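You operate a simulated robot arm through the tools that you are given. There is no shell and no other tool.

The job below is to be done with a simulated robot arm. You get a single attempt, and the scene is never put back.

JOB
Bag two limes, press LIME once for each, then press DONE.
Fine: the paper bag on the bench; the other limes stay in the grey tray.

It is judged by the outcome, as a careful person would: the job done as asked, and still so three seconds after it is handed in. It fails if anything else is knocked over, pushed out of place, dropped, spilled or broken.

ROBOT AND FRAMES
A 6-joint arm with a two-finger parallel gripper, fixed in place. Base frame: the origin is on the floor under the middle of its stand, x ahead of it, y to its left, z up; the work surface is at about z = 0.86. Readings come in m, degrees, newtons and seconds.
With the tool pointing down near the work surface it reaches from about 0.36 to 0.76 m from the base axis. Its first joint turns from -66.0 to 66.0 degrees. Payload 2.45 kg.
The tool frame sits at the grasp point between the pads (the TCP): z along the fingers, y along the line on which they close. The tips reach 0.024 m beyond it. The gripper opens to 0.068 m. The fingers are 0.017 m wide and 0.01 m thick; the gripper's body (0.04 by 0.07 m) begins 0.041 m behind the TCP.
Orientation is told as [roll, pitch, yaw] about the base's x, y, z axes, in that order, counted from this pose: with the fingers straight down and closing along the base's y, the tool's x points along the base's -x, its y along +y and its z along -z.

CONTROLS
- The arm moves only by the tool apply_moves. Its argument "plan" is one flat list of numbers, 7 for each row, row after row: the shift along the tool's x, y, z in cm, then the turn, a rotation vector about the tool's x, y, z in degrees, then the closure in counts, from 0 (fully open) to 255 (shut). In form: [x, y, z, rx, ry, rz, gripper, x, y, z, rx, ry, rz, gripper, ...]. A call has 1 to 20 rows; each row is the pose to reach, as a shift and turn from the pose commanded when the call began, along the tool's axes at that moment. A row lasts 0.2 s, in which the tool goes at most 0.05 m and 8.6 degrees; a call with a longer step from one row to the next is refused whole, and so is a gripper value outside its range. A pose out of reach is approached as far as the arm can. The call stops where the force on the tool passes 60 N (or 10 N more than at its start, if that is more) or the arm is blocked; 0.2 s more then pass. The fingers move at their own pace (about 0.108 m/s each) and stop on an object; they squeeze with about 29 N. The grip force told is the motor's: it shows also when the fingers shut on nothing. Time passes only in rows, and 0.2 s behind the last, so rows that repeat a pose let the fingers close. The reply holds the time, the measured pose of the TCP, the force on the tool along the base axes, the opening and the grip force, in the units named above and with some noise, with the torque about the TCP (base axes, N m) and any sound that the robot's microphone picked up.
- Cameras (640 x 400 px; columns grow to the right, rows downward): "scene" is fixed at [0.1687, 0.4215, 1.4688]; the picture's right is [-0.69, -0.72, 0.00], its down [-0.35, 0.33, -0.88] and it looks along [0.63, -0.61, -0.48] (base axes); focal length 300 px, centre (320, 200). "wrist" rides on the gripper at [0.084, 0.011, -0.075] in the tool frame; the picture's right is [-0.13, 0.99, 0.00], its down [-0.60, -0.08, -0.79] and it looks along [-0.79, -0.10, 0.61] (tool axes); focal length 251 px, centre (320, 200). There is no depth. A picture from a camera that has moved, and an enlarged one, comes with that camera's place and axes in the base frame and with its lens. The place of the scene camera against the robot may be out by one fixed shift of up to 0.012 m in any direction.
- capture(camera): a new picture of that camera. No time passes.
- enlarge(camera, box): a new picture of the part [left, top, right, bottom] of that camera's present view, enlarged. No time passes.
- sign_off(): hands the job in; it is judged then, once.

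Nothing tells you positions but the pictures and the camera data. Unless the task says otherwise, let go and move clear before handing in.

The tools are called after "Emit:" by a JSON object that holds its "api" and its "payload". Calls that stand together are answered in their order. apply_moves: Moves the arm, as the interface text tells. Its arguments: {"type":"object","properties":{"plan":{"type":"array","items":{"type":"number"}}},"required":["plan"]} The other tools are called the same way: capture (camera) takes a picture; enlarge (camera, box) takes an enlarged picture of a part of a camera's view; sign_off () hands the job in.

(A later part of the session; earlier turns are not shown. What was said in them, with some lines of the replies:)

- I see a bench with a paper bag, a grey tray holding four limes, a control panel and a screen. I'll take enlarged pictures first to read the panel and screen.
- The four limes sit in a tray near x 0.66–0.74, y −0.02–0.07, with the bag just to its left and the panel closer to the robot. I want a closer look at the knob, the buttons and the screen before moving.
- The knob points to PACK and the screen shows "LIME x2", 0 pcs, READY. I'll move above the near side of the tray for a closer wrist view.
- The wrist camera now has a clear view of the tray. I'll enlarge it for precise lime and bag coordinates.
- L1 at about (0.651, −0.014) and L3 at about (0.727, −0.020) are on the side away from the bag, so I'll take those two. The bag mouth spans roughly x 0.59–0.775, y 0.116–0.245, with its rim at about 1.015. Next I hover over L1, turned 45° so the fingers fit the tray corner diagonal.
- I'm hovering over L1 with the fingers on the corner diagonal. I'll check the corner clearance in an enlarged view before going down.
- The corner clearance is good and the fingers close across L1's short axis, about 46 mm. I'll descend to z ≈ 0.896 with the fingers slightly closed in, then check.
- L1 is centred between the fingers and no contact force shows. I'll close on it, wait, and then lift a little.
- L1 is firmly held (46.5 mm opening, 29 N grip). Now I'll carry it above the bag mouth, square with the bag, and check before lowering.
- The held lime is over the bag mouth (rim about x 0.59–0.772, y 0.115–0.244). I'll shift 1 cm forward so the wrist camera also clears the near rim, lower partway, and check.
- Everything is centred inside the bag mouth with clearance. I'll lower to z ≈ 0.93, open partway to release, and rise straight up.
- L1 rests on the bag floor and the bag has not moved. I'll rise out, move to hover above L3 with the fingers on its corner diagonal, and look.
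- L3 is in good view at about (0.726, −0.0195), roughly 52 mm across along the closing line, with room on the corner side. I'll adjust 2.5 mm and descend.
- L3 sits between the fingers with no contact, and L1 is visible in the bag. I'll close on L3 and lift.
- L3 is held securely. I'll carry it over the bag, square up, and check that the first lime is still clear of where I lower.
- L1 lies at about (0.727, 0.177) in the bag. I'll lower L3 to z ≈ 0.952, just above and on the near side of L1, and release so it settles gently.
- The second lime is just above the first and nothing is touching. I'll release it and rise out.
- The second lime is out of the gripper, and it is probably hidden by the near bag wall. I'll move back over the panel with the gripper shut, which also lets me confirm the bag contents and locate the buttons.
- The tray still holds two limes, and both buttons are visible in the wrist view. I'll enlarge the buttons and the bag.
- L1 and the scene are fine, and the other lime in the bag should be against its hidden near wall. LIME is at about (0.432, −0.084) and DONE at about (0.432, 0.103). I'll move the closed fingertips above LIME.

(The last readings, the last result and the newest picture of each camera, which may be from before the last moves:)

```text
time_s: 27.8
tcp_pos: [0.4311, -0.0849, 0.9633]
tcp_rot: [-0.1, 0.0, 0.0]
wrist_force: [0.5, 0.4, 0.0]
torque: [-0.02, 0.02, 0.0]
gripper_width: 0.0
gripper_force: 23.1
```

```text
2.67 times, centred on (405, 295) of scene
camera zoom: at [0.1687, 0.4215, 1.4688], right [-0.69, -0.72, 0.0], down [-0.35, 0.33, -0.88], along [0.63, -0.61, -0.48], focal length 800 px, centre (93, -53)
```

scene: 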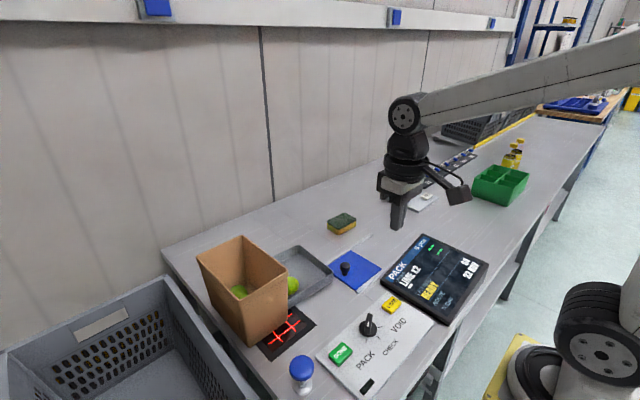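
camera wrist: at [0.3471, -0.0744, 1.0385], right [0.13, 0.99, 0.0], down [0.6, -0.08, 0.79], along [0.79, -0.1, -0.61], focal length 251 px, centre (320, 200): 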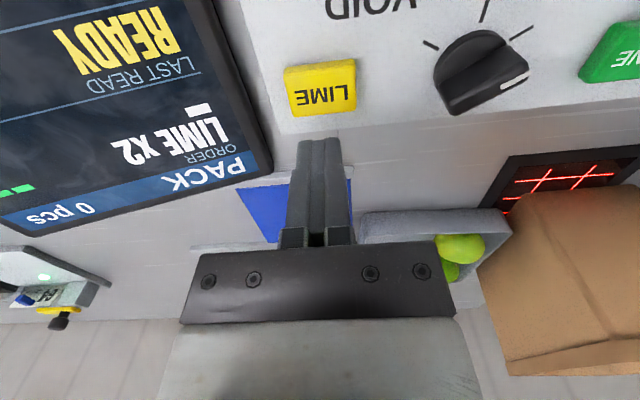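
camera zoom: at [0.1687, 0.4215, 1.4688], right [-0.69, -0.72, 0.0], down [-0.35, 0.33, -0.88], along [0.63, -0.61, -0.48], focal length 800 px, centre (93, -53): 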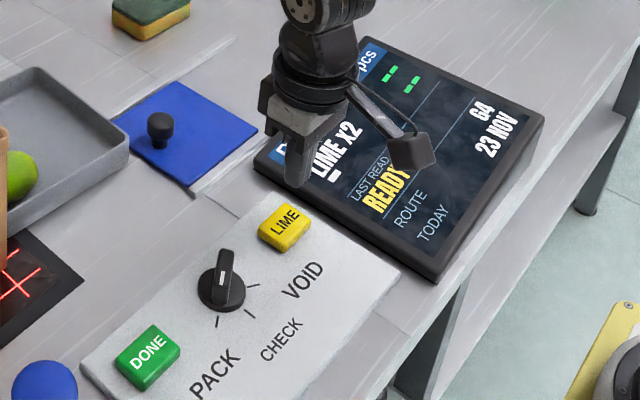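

The fingertips are centred over LIME, whose top I estimate at z ≈ 0.883. I'll descend to just above it, then press in small steps while watching force, sound and the screen.

Emit:
{"api": "apply_moves", "payload": {"plan": [0, 0, 2.5, 0, 0, 0, 255, 0, 0, 4.0, 0, 0, 0, 255, 0, 0, 4.8, 0, 0, 0, 255, 0, 0, 5.2, 0, 0, 0, 255, 0, 0, 5.2, 0, 0, 0, 255]}}

Emit:
{"api": "enlarge", "payload": {"camera": "scene", "box": [350, 230, 470, 340]}}

Emit:
{"api": "capture", "payload": {"camera": "wrist"}}

```text
time_s: 29.0
tcp_pos: [0.4326, -0.0846, 0.9128]
tcp_rot: [0.1, 0.1, 0.0]
wrist_force: [-0.1, -1.3, 0.1]
torque: [0.01, 0.0, 0.0]
gripper_width: 0.0001
gripper_force: 23.3
```

```text
3.64 times, centred on (410, 285) of scene
camera zoom: at [0.1687, 0.4215, 1.4688], right [-0.69, -0.72, 0.0], down [-0.35, 0.33, -0.88], along [0.63, -0.61, -0.48], focal length 1092 px, centre (-7, -109)
```

zoom: 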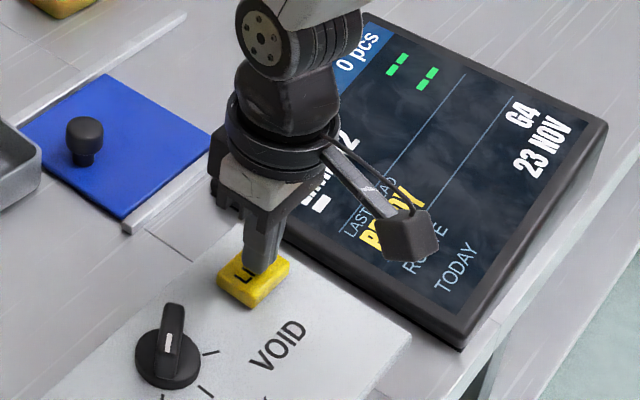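

```text
taken
camera wrist: at [0.3485, -0.074, 0.9879], right [0.13, 0.99, 0.0], down [0.6, -0.08, 0.79], along [0.79, -0.1, -0.61], focal length 251 px, centre (320, 200)
```

wrist: 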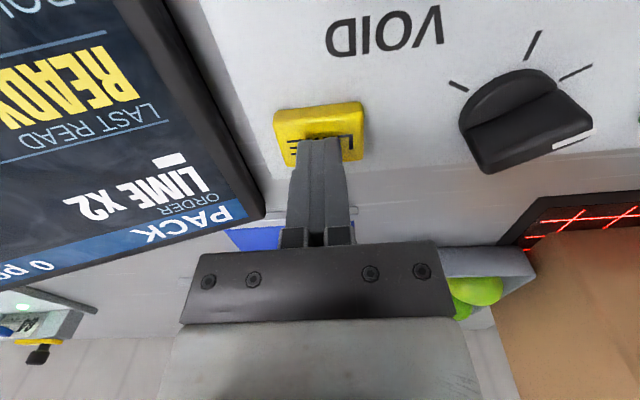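

The tips are a few millimetres above the button and nothing is touching yet. I'll step down 4 mm.

Emit:
{"api": "apply_moves", "payload": {"plan": [0, 0, 0.2, 0, 0, 0, 255, 0, 0, 0.4, 0, 0, 0, 255]}}

```text
time_s: 29.6
tcp_pos: [0.4308, -0.0835, 0.9091]
tcp_rot: [0.0, 0.0, -0.1]
wrist_force: [-0.3, 0.1, 0.5]
torque: [0.01, 0.0, -0.01]
gripper_width: 0.0001
gripper_force: 23.4
```

There is still no contact at TCP z ≈ 0.909. I'll keep stepping down.

Emit:
{"api": "apply_moves", "payload": {"plan": [0, 0, 0.15, 0, 0, 0, 255, 0, 0, 0.3, 0, 0, 0, 255]}}

```text
time_s: 30.2
tcp_pos: [0.4321, -0.0835, 0.9064]
tcp_rot: [0.0, 0.0, 0.0]
wrist_force: [0.2, -0.9, 1.3]
torque: [0.01, 0.01, 0.02]
gripper_width: 0.0
gripper_force: 23.5
```

The force has begun to rise slightly (1.3 N), so contact is probably starting. I'll step down 2 mm more.

Emit:
{"api": "apply_moves", "payload": {"plan": [0, 0, 0.1, 0, 0, 0, 255, 0, 0, 0.2, 0, 0, 0, 255]}}

Emit:
{"api": "enlarge", "payload": {"camera": "scene", "box": [350, 230, 470, 340]}}

```text
time_s: 30.8
tcp_pos: [0.4325, -0.084, 0.9031]
tcp_rot: [0.1, 0.0, 0.0]
wrist_force: [-1.4, 1.5, 3.0]
torque: [0.06, 0.05, 0.01]
gripper_width: 0.0001
gripper_force: 23.5
heard: click
```

```text
3.64 times, centred on (410, 285) of scene
camera zoom: at [0.1686, 0.4216, 1.4688], right [-0.69, -0.72, 0.0], down [-0.35, 0.33, -0.88], along [0.63, -0.61, -0.48], focal length 1092 px, centre (-7, -109)
```

zoom: 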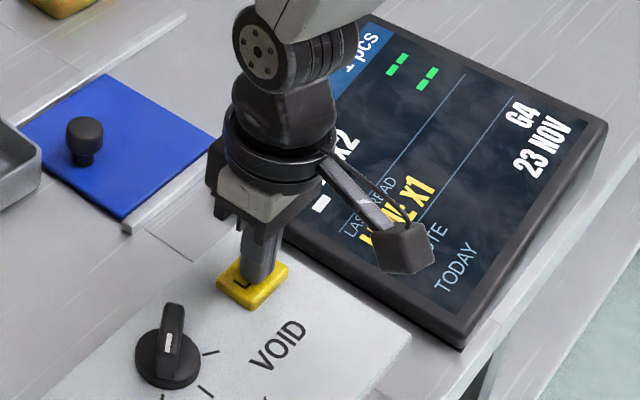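

It clicked, and the screen shows "LIME X1" with the count now at 1. I'll lift off fully and confirm the count stays at 1.

Emit:
{"api": "apply_moves", "payload": {"plan": [0, 0, -0.5, 0, 0, 0, 255, 0, 0, -1.2, 0, 0, 0, 255, 0, 0, -1.2, 0, 0, 0, 255, 0, 0, -1.2, 0, 0, 0, 255]}}

Emit:
{"api": "enlarge", "payload": {"camera": "scene", "box": [350, 230, 470, 340]}}

Emit:
{"api": "capture", "payload": {"camera": "wrist"}}

```text
time_s: 31.8
tcp_pos: [0.4312, -0.0851, 0.9144]
tcp_rot: [0.0, -0.1, 0.0]
wrist_force: [-0.6, -0.2, -0.2]
torque: [0.01, 0.01, -0.01]
gripper_width: 0.0
gripper_force: 24.2
```

```text
3.64 times, centred on (410, 285) of scene
camera zoom: at [0.1687, 0.4215, 1.4688], right [-0.69, -0.72, 0.0], down [-0.35, 0.33, -0.88], along [0.63, -0.61, -0.48], focal length 1092 px, centre (-7, -109)
```

zoom: 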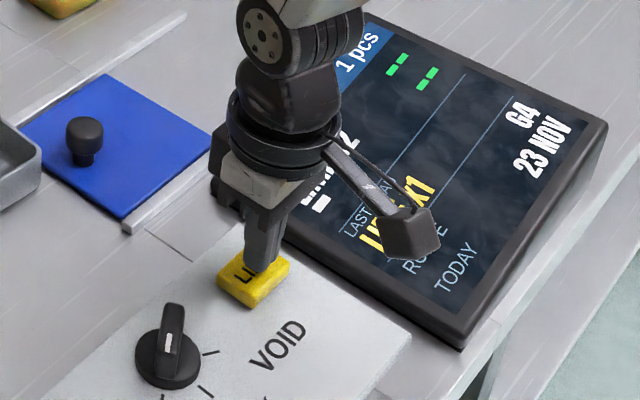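

```text
taken
camera wrist: at [0.348, -0.0742, 0.9897], right [0.13, 0.99, 0.0], down [0.6, -0.08, 0.79], along [0.79, -0.1, -0.61], focal length 251 px, centre (320, 200)
```

wrist: 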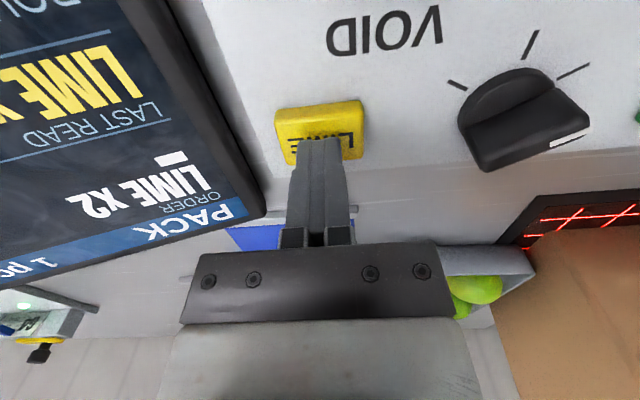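

The count holds at "1 pcs" with the button released. Now I'll make the second press to the same depth.

Emit:
{"api": "apply_moves", "payload": {"plan": [0, 0, 0.6, 0, 0, 0, 255, 0, 0, 0.9, 0, 0, 0, 255, 0, 0, 1.1, 0, 0, 0, 255, 0, 0, 1.2, 0, 0, 0, 255]}}

Emit:
{"api": "enlarge", "payload": {"camera": "scene", "box": [350, 230, 470, 340]}}

```text
time_s: 32.8
tcp_pos: [0.4317, -0.0844, 0.902]
tcp_rot: [0.0, -0.1, 0.1]
wrist_force: [1.0, 1.0, 2.0]
torque: [0.0, 0.01, -0.01]
gripper_width: 0.0
gripper_force: 23.2
heard: click
```

```text
3.64 times, centred on (410, 285) of scene
camera zoom: at [0.1687, 0.4215, 1.4688], right [-0.69, -0.72, 0.0], down [-0.35, 0.33, -0.88], along [0.63, -0.61, -0.48], focal length 1092 px, centre (-7, -109)
```

zoom: 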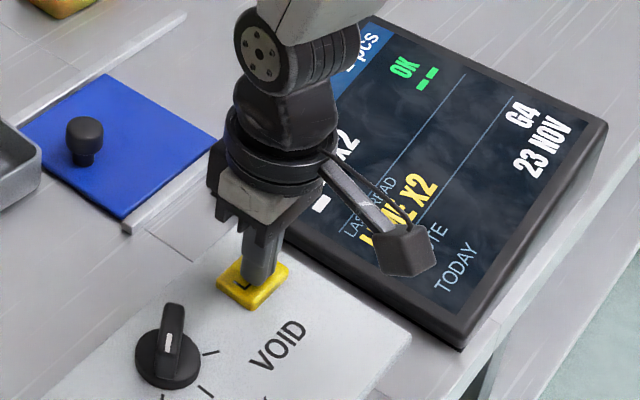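

The second click registered: the screen reads "LIME X2" with a green OK. Before DONE, I'll rise and look down into the bag to confirm both limes are inside.

Emit:
{"api": "apply_moves", "payload": {"plan": [0, 0, -0.6, 0, 0, 0, 255, 0, 0, -3.5, 0, 0, 0, 255, 0, 0, -7.5, 0, 0, 0, 255, 0, 0, -11, 0, 0, 0, 255, -2.15, 3.18, -13.65, 0, 0, 0, 255, -4.3, 6.35, -16.3, 0, 0, 0, 255, -6.45, 9.53, -18.95, 0, 0, 0, 255, -8.6, 12.7, -21.6, 0, 0, 0, 255, -10.75, 15.88, -24.25, 0, 0, 0, 255, -12.9, 19.05, -26.9, 0, 0, 0, 255, -15.05, 22.23, -29.5, 0, 0, 0, 255, -17.2, 25.4, -32.1, 0, 0, 0, 255, -17.2, 25.4, -32.1, 0, 0, 0, 255]}}

Emit:
{"api": "capture", "payload": {"camera": "wrist"}}

Emit:
{"api": "enlarge", "payload": {"camera": "scene", "box": [310, 220, 500, 400]}}

```text
time_s: 35.6
tcp_pos: [0.6057, 0.1674, 1.2224]
tcp_rot: [0.0, 0.1, 0.0]
wrist_force: [-0.2, 0.9, -0.6]
torque: [0.0, -0.04, -0.01]
gripper_width: 0.0002
gripper_force: 24.0
```

```text
taken
camera wrist: at [0.5209, 0.1791, 1.2981], right [0.13, 0.99, 0.0], down [0.6, -0.08, 0.79], along [0.79, -0.1, -0.61], focal length 251 px, centre (320, 200)
```

wrist: 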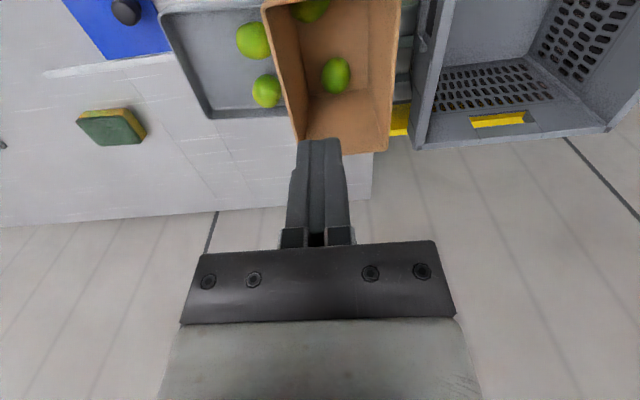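

```text
2.22 times, centred on (405, 310) of scene
camera zoom: at [0.1687, 0.4215, 1.4688], right [-0.69, -0.72, 0.0], down [-0.35, 0.33, -0.88], along [0.63, -0.61, -0.48], focal length 667 px, centre (131, -44)
```

zoom: 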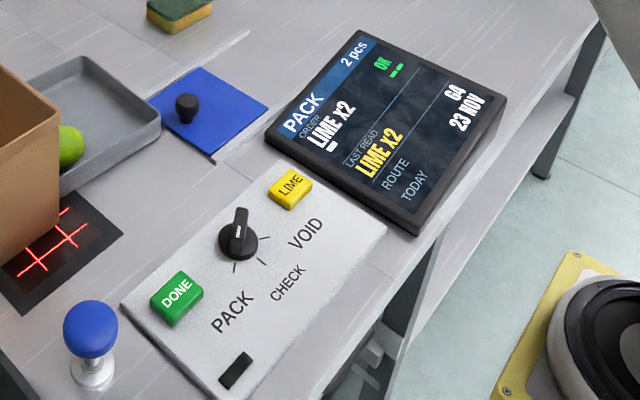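

Both limes are in the bag, two remain in the tray, and the screen shows 2 pcs and OK. Next I'll move above DONE at about (0.432, 0.102).

Emit:
{"api": "apply_moves", "payload": {"plan": [4.3, -1.7, 0, 0, 0, 0, 255, 8.6, -3.4, 0, 0, 0, 0, 255, 12.9, -5.1, 1.5, 0, 0, 0, 255, 17.2, -6.8, 3.0, 0, 0, 0, 255, 17.2, -6.8, 7.5, 0, 0, 0, 255, 17.2, -6.8, 12, 0, 0, 0, 255, 17.2, -6.8, 16.5, 0, 0, 0, 255, 17.2, -6.8, 21, 0, 0, 0, 255, 17.2, -6.8, 25, 0, 0, 0, 255, 17.2, -6.8, 26, 0, 0, 0, 255, 17.2, -6.8, 26, 0, 0, 0, 255]}}

Emit:
{"api": "capture", "payload": {"camera": "wrist"}}

Emit:
{"api": "enlarge", "payload": {"camera": "scene", "box": [270, 250, 450, 400]}}

```text
time_s: 38.0
tcp_pos: [0.432, 0.104, 0.9655]
tcp_rot: [0.0, 0.0, 0.0]
wrist_force: [0.1, -0.1, 0.3]
torque: [-0.03, 0.01, 0.01]
gripper_width: 0.0
gripper_force: 23.7
```

```text
taken
camera wrist: at [0.3485, 0.1141, 1.0404], right [0.13, 0.99, 0.0], down [0.6, -0.08, 0.79], along [0.79, -0.1, -0.61], focal length 251 px, centre (320, 200)
```

wrist: 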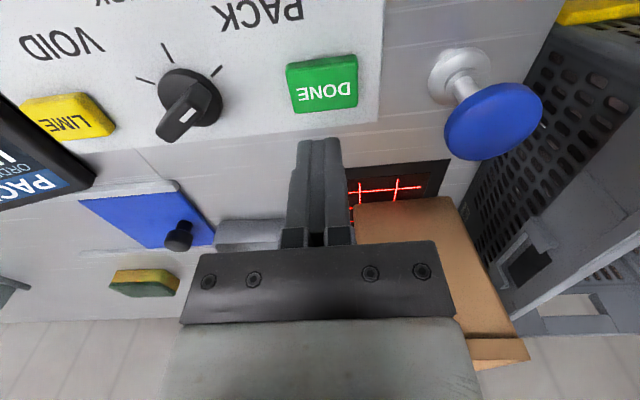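

```text
2.67 times, centred on (360, 325) of scene
camera zoom: at [0.1687, 0.4215, 1.4688], right [-0.69, -0.72, 0.0], down [-0.35, 0.33, -0.88], along [0.63, -0.61, -0.48], focal length 800 px, centre (213, -133)
```

zoom: 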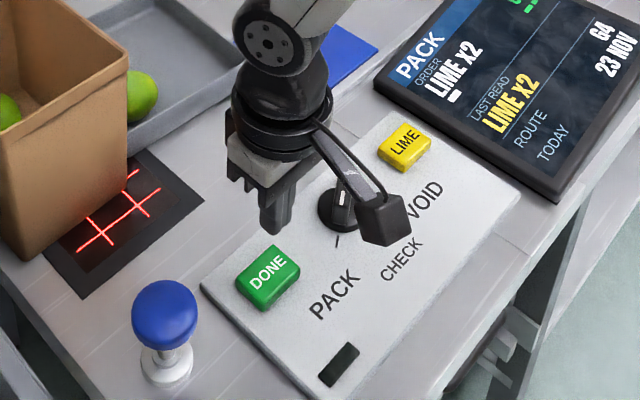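

DONE is centred under the tips, just as LIME was. I'll descend to just above it.

Emit:
{"api": "apply_moves", "payload": {"plan": [0, 0, 2.5, 0, 0, 0, 255, 0, 0, 4.0, 0, 0, 0, 255, 0, 0, 4.8, 0, 0, 0, 255, 0, 0, 5.2, 0, 0, 0, 255, 0, 0, 5.5, 0, 0, 0, 255, 0, 0, 5.5, 0, 0, 0, 255]}}

Emit:
{"api": "capture", "payload": {"camera": "wrist"}}

```text
time_s: 39.4
tcp_pos: [0.4306, 0.1021, 0.908]
tcp_rot: [0.0, 0.1, 0.0]
wrist_force: [0.6, 0.6, 0.8]
torque: [0.04, -0.01, 0.02]
gripper_width: 0.0
gripper_force: 23.4
```

```text
taken
camera wrist: at [0.3479, 0.1129, 0.9841], right [0.13, 0.99, 0.0], down [0.6, -0.08, 0.79], along [0.79, -0.1, -0.61], focal length 251 px, centre (320, 200)
```

wrist: 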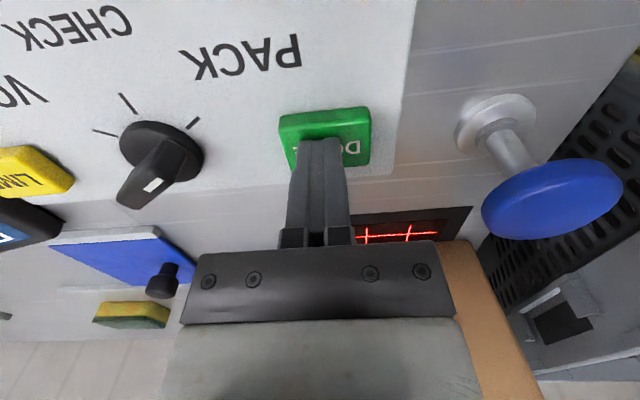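

The tips are over DONE, a few millimetres from its top. I'll press down slowly in small steps.

Emit:
{"api": "apply_moves", "payload": {"plan": [0, 0, 0.2, 0, 0, 0, 255, 0, 0, 0.4, 0, 0, 0, 255, 0, 0, 0.6, 0, 0, 0, 255, 0, 0, 0.6, 0, 0, 0, 255]}}

Emit:
{"api": "enlarge", "payload": {"camera": "scene", "box": [330, 225, 500, 385]}}

```text
time_s: 40.4
tcp_pos: [0.4319, 0.1023, 0.9035]
tcp_rot: [0.0, -0.1, 0.0]
wrist_force: [-0.2, 0.1, 1.2]
torque: [0.0, 0.03, 0.0]
gripper_width: 0.0
gripper_force: 23.7
heard: click
```

```text
2.50 times, centred on (415, 305) of scene
camera zoom: at [0.1686, 0.4215, 1.4688], right [-0.69, -0.72, 0.0], down [-0.35, 0.33, -0.88], along [0.63, -0.61, -0.48], focal length 750 px, centre (82, -62)
```

zoom: 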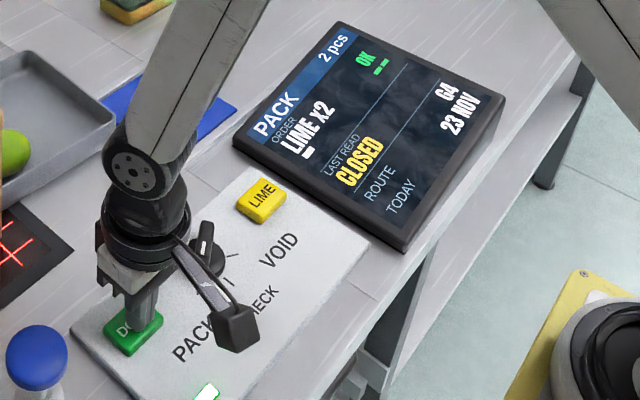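

DONE clicked and the screen reads "CLOSED" with 2 pcs and OK. I'll lift away, move clear and do a final check.

Emit:
{"api": "apply_moves", "payload": {"plan": [0, 0, -0.6, 0, 0, 0, 255, 0, 0, -3.5, 0, 0, 0, 255, 0, 0, -8, 0, 0, 0, 255, 0, 0, -12.5, 0, 0, 0, 255, 0, 0, -17, 0, 0, 0, 255, 0, -3, -21, 0, 0, 0, 255, -2, -6, -24.5, 0, 0, 0, 255, -4, -9, -28, 0, 0, 0, 255, -4, -9, -31, 0, 0, 0, 120, -4, -9, -31, 0, 0, 0, 0, -4, -9, -31, 0, 0, 0, 0]}}

Emit:
{"api": "capture", "payload": {"camera": "wrist"}}

Emit:
{"api": "capture", "payload": {"camera": "scene"}}

Emit:
{"api": "enlarge", "payload": {"camera": "scene", "box": [310, 220, 500, 400]}}

```text
refused: row 7 steps farther than a row can; nothing moved
```

```text
taken
camera wrist: at [0.3473, 0.1129, 0.9786], right [0.13, 0.99, 0.0], down [0.6, -0.08, 0.79], along [0.79, -0.1, -0.61], focal length 251 px, centre (320, 200)
```

wrist: 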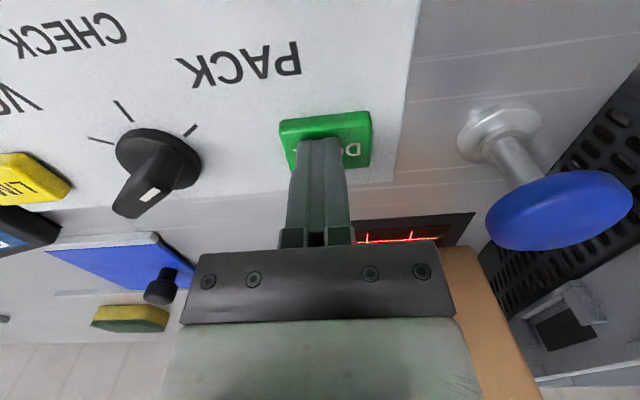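

```text
taken
```

scene: 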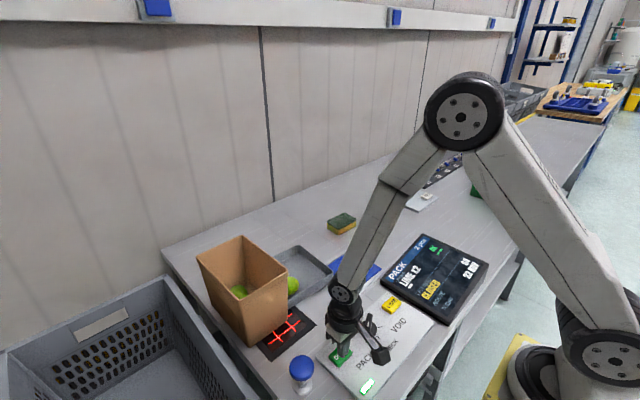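

```text
2.22 times, centred on (405, 310) of scene
camera zoom: at [0.1686, 0.4215, 1.4688], right [-0.69, -0.72, 0.0], down [-0.35, 0.33, -0.88], along [0.63, -0.61, -0.48], focal length 667 px, centre (131, -44)
```

zoom: 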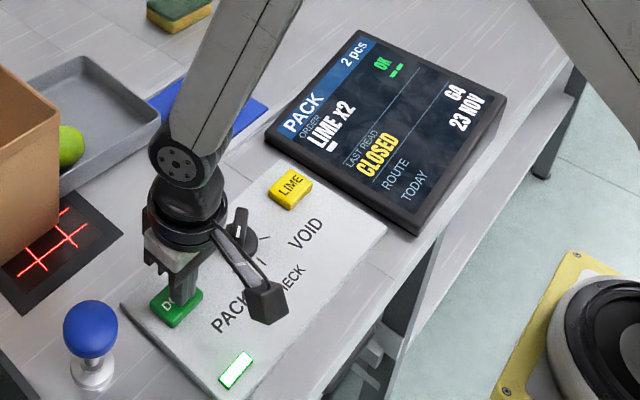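

That plan was refused because one step was too long, so the arm is still on DONE, though the order shows CLOSED with the lamp lit. I'll lift off with shorter steps.

Emit:
{"api": "apply_moves", "payload": {"plan": [0, 0, -0.6, 0, 0, 0, 255, 0, 0, -3.5, 0, 0, 0, 255, 0, 0, -7.5, 0, 0, 0, 255, 0, 0, -11.5, 0, 0, 0, 255, 0, 0, -15.5, 0, 0, 0, 255, 0, -2.5, -18.5, 0, 0, 0, 255, -1, -5, -21.5, 0, 0, 0, 255, -2, -7.5, -24.5, 0, 0, 0, 255, -3, -9, -27.5, 0, 0, 0, 120, -3, -9, -30, 0, 0, 0, 0, -3, -9, -30, 0, 0, 0, 0]}}

Emit:
{"api": "capture", "payload": {"camera": "wrist"}}

Emit:
{"api": "capture", "payload": {"camera": "scene"}}

Emit:
{"api": "enlarge", "payload": {"camera": "scene", "box": [310, 220, 500, 400]}}

Emit:
{"api": "enlarge", "payload": {"camera": "scene", "box": [180, 215, 360, 385]}}

```text
time_s: 42.8
tcp_pos: [0.4634, 0.0122, 1.2026]
tcp_rot: [0.0, 0.1, 0.0]
wrist_force: [-0.7, 0.4, 0.6]
torque: [0.02, 0.0, -0.01]
gripper_width: 0.0682
gripper_force: 0.0
```

```text
taken
camera wrist: at [0.3795, 0.0228, 1.2782], right [0.13, 0.99, 0.0], down [0.6, -0.08, 0.79], along [0.79, -0.1, -0.61], focal length 251 px, centre (320, 200)
```

wrist: 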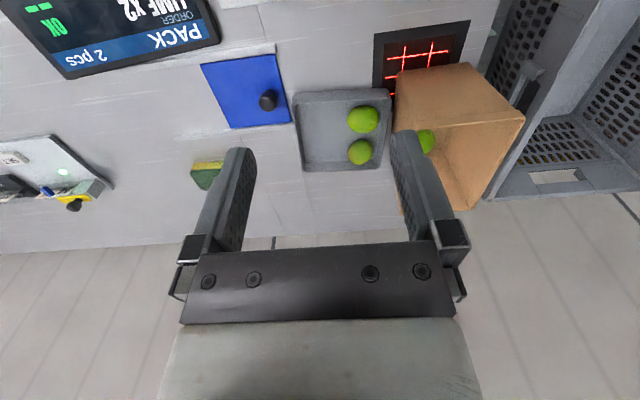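

```text
taken
```

scene: 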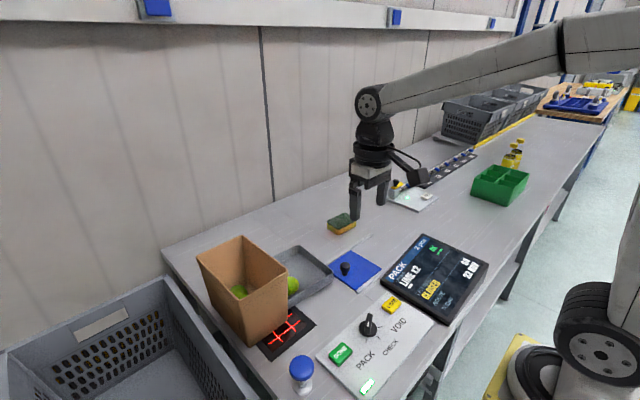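

```text
2.22 times, centred on (405, 310) of scene
camera zoom: at [0.1687, 0.4215, 1.4688], right [-0.69, -0.72, 0.0], down [-0.35, 0.33, -0.88], along [0.63, -0.61, -0.48], focal length 667 px, centre (131, -44)
```

zoom: 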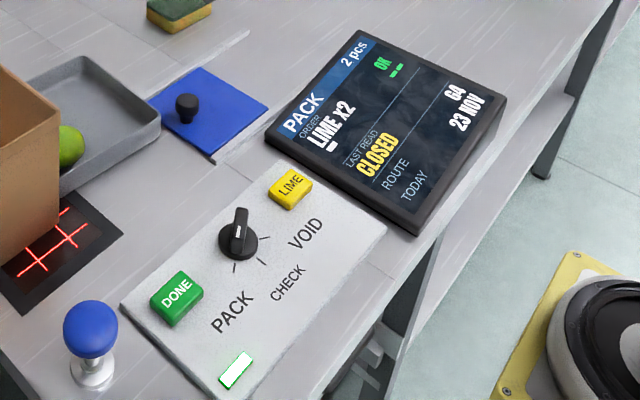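

```text
2.35 times, centred on (270, 300) of scene
camera zoom: at [0.1687, 0.4215, 1.4688], right [-0.69, -0.72, 0.0], down [-0.35, 0.33, -0.88], along [0.63, -0.61, -0.48], focal length 706 px, centre (438, -35)
```

zoom: 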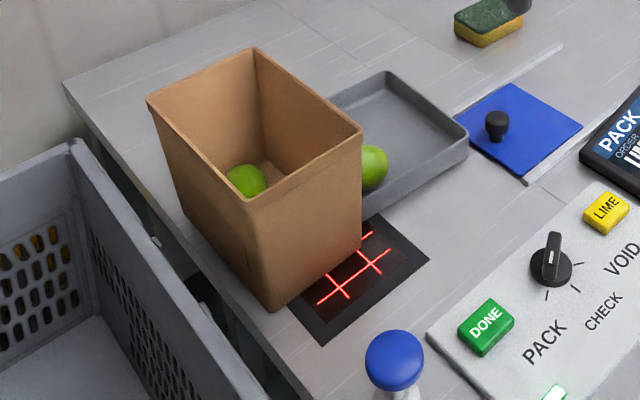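

Two limes are in the bag and the other two are still in the tray. The bag and tray haven't moved, the screen reads 2 pcs, OK and CLOSED, and the arm is clear and empty, so I'm handing in.

Emit:
{"api": "sign_off", "payload": {}}

```text
The job is handed in.
```

The job is done and handed in. Two limes are in the paper bag, and I pressed LIME twice and then DONE. I heard a click on each press, and the screen reads "LIME X2", 2 pcs, OK and CLOSED.

I looked down into the bag before pressing DONE and saw both limes inside. The other two limes are still in the grey tray. The bag, tray and everything else I could see are where they were at the start. The gripper is open and clear of the bench.
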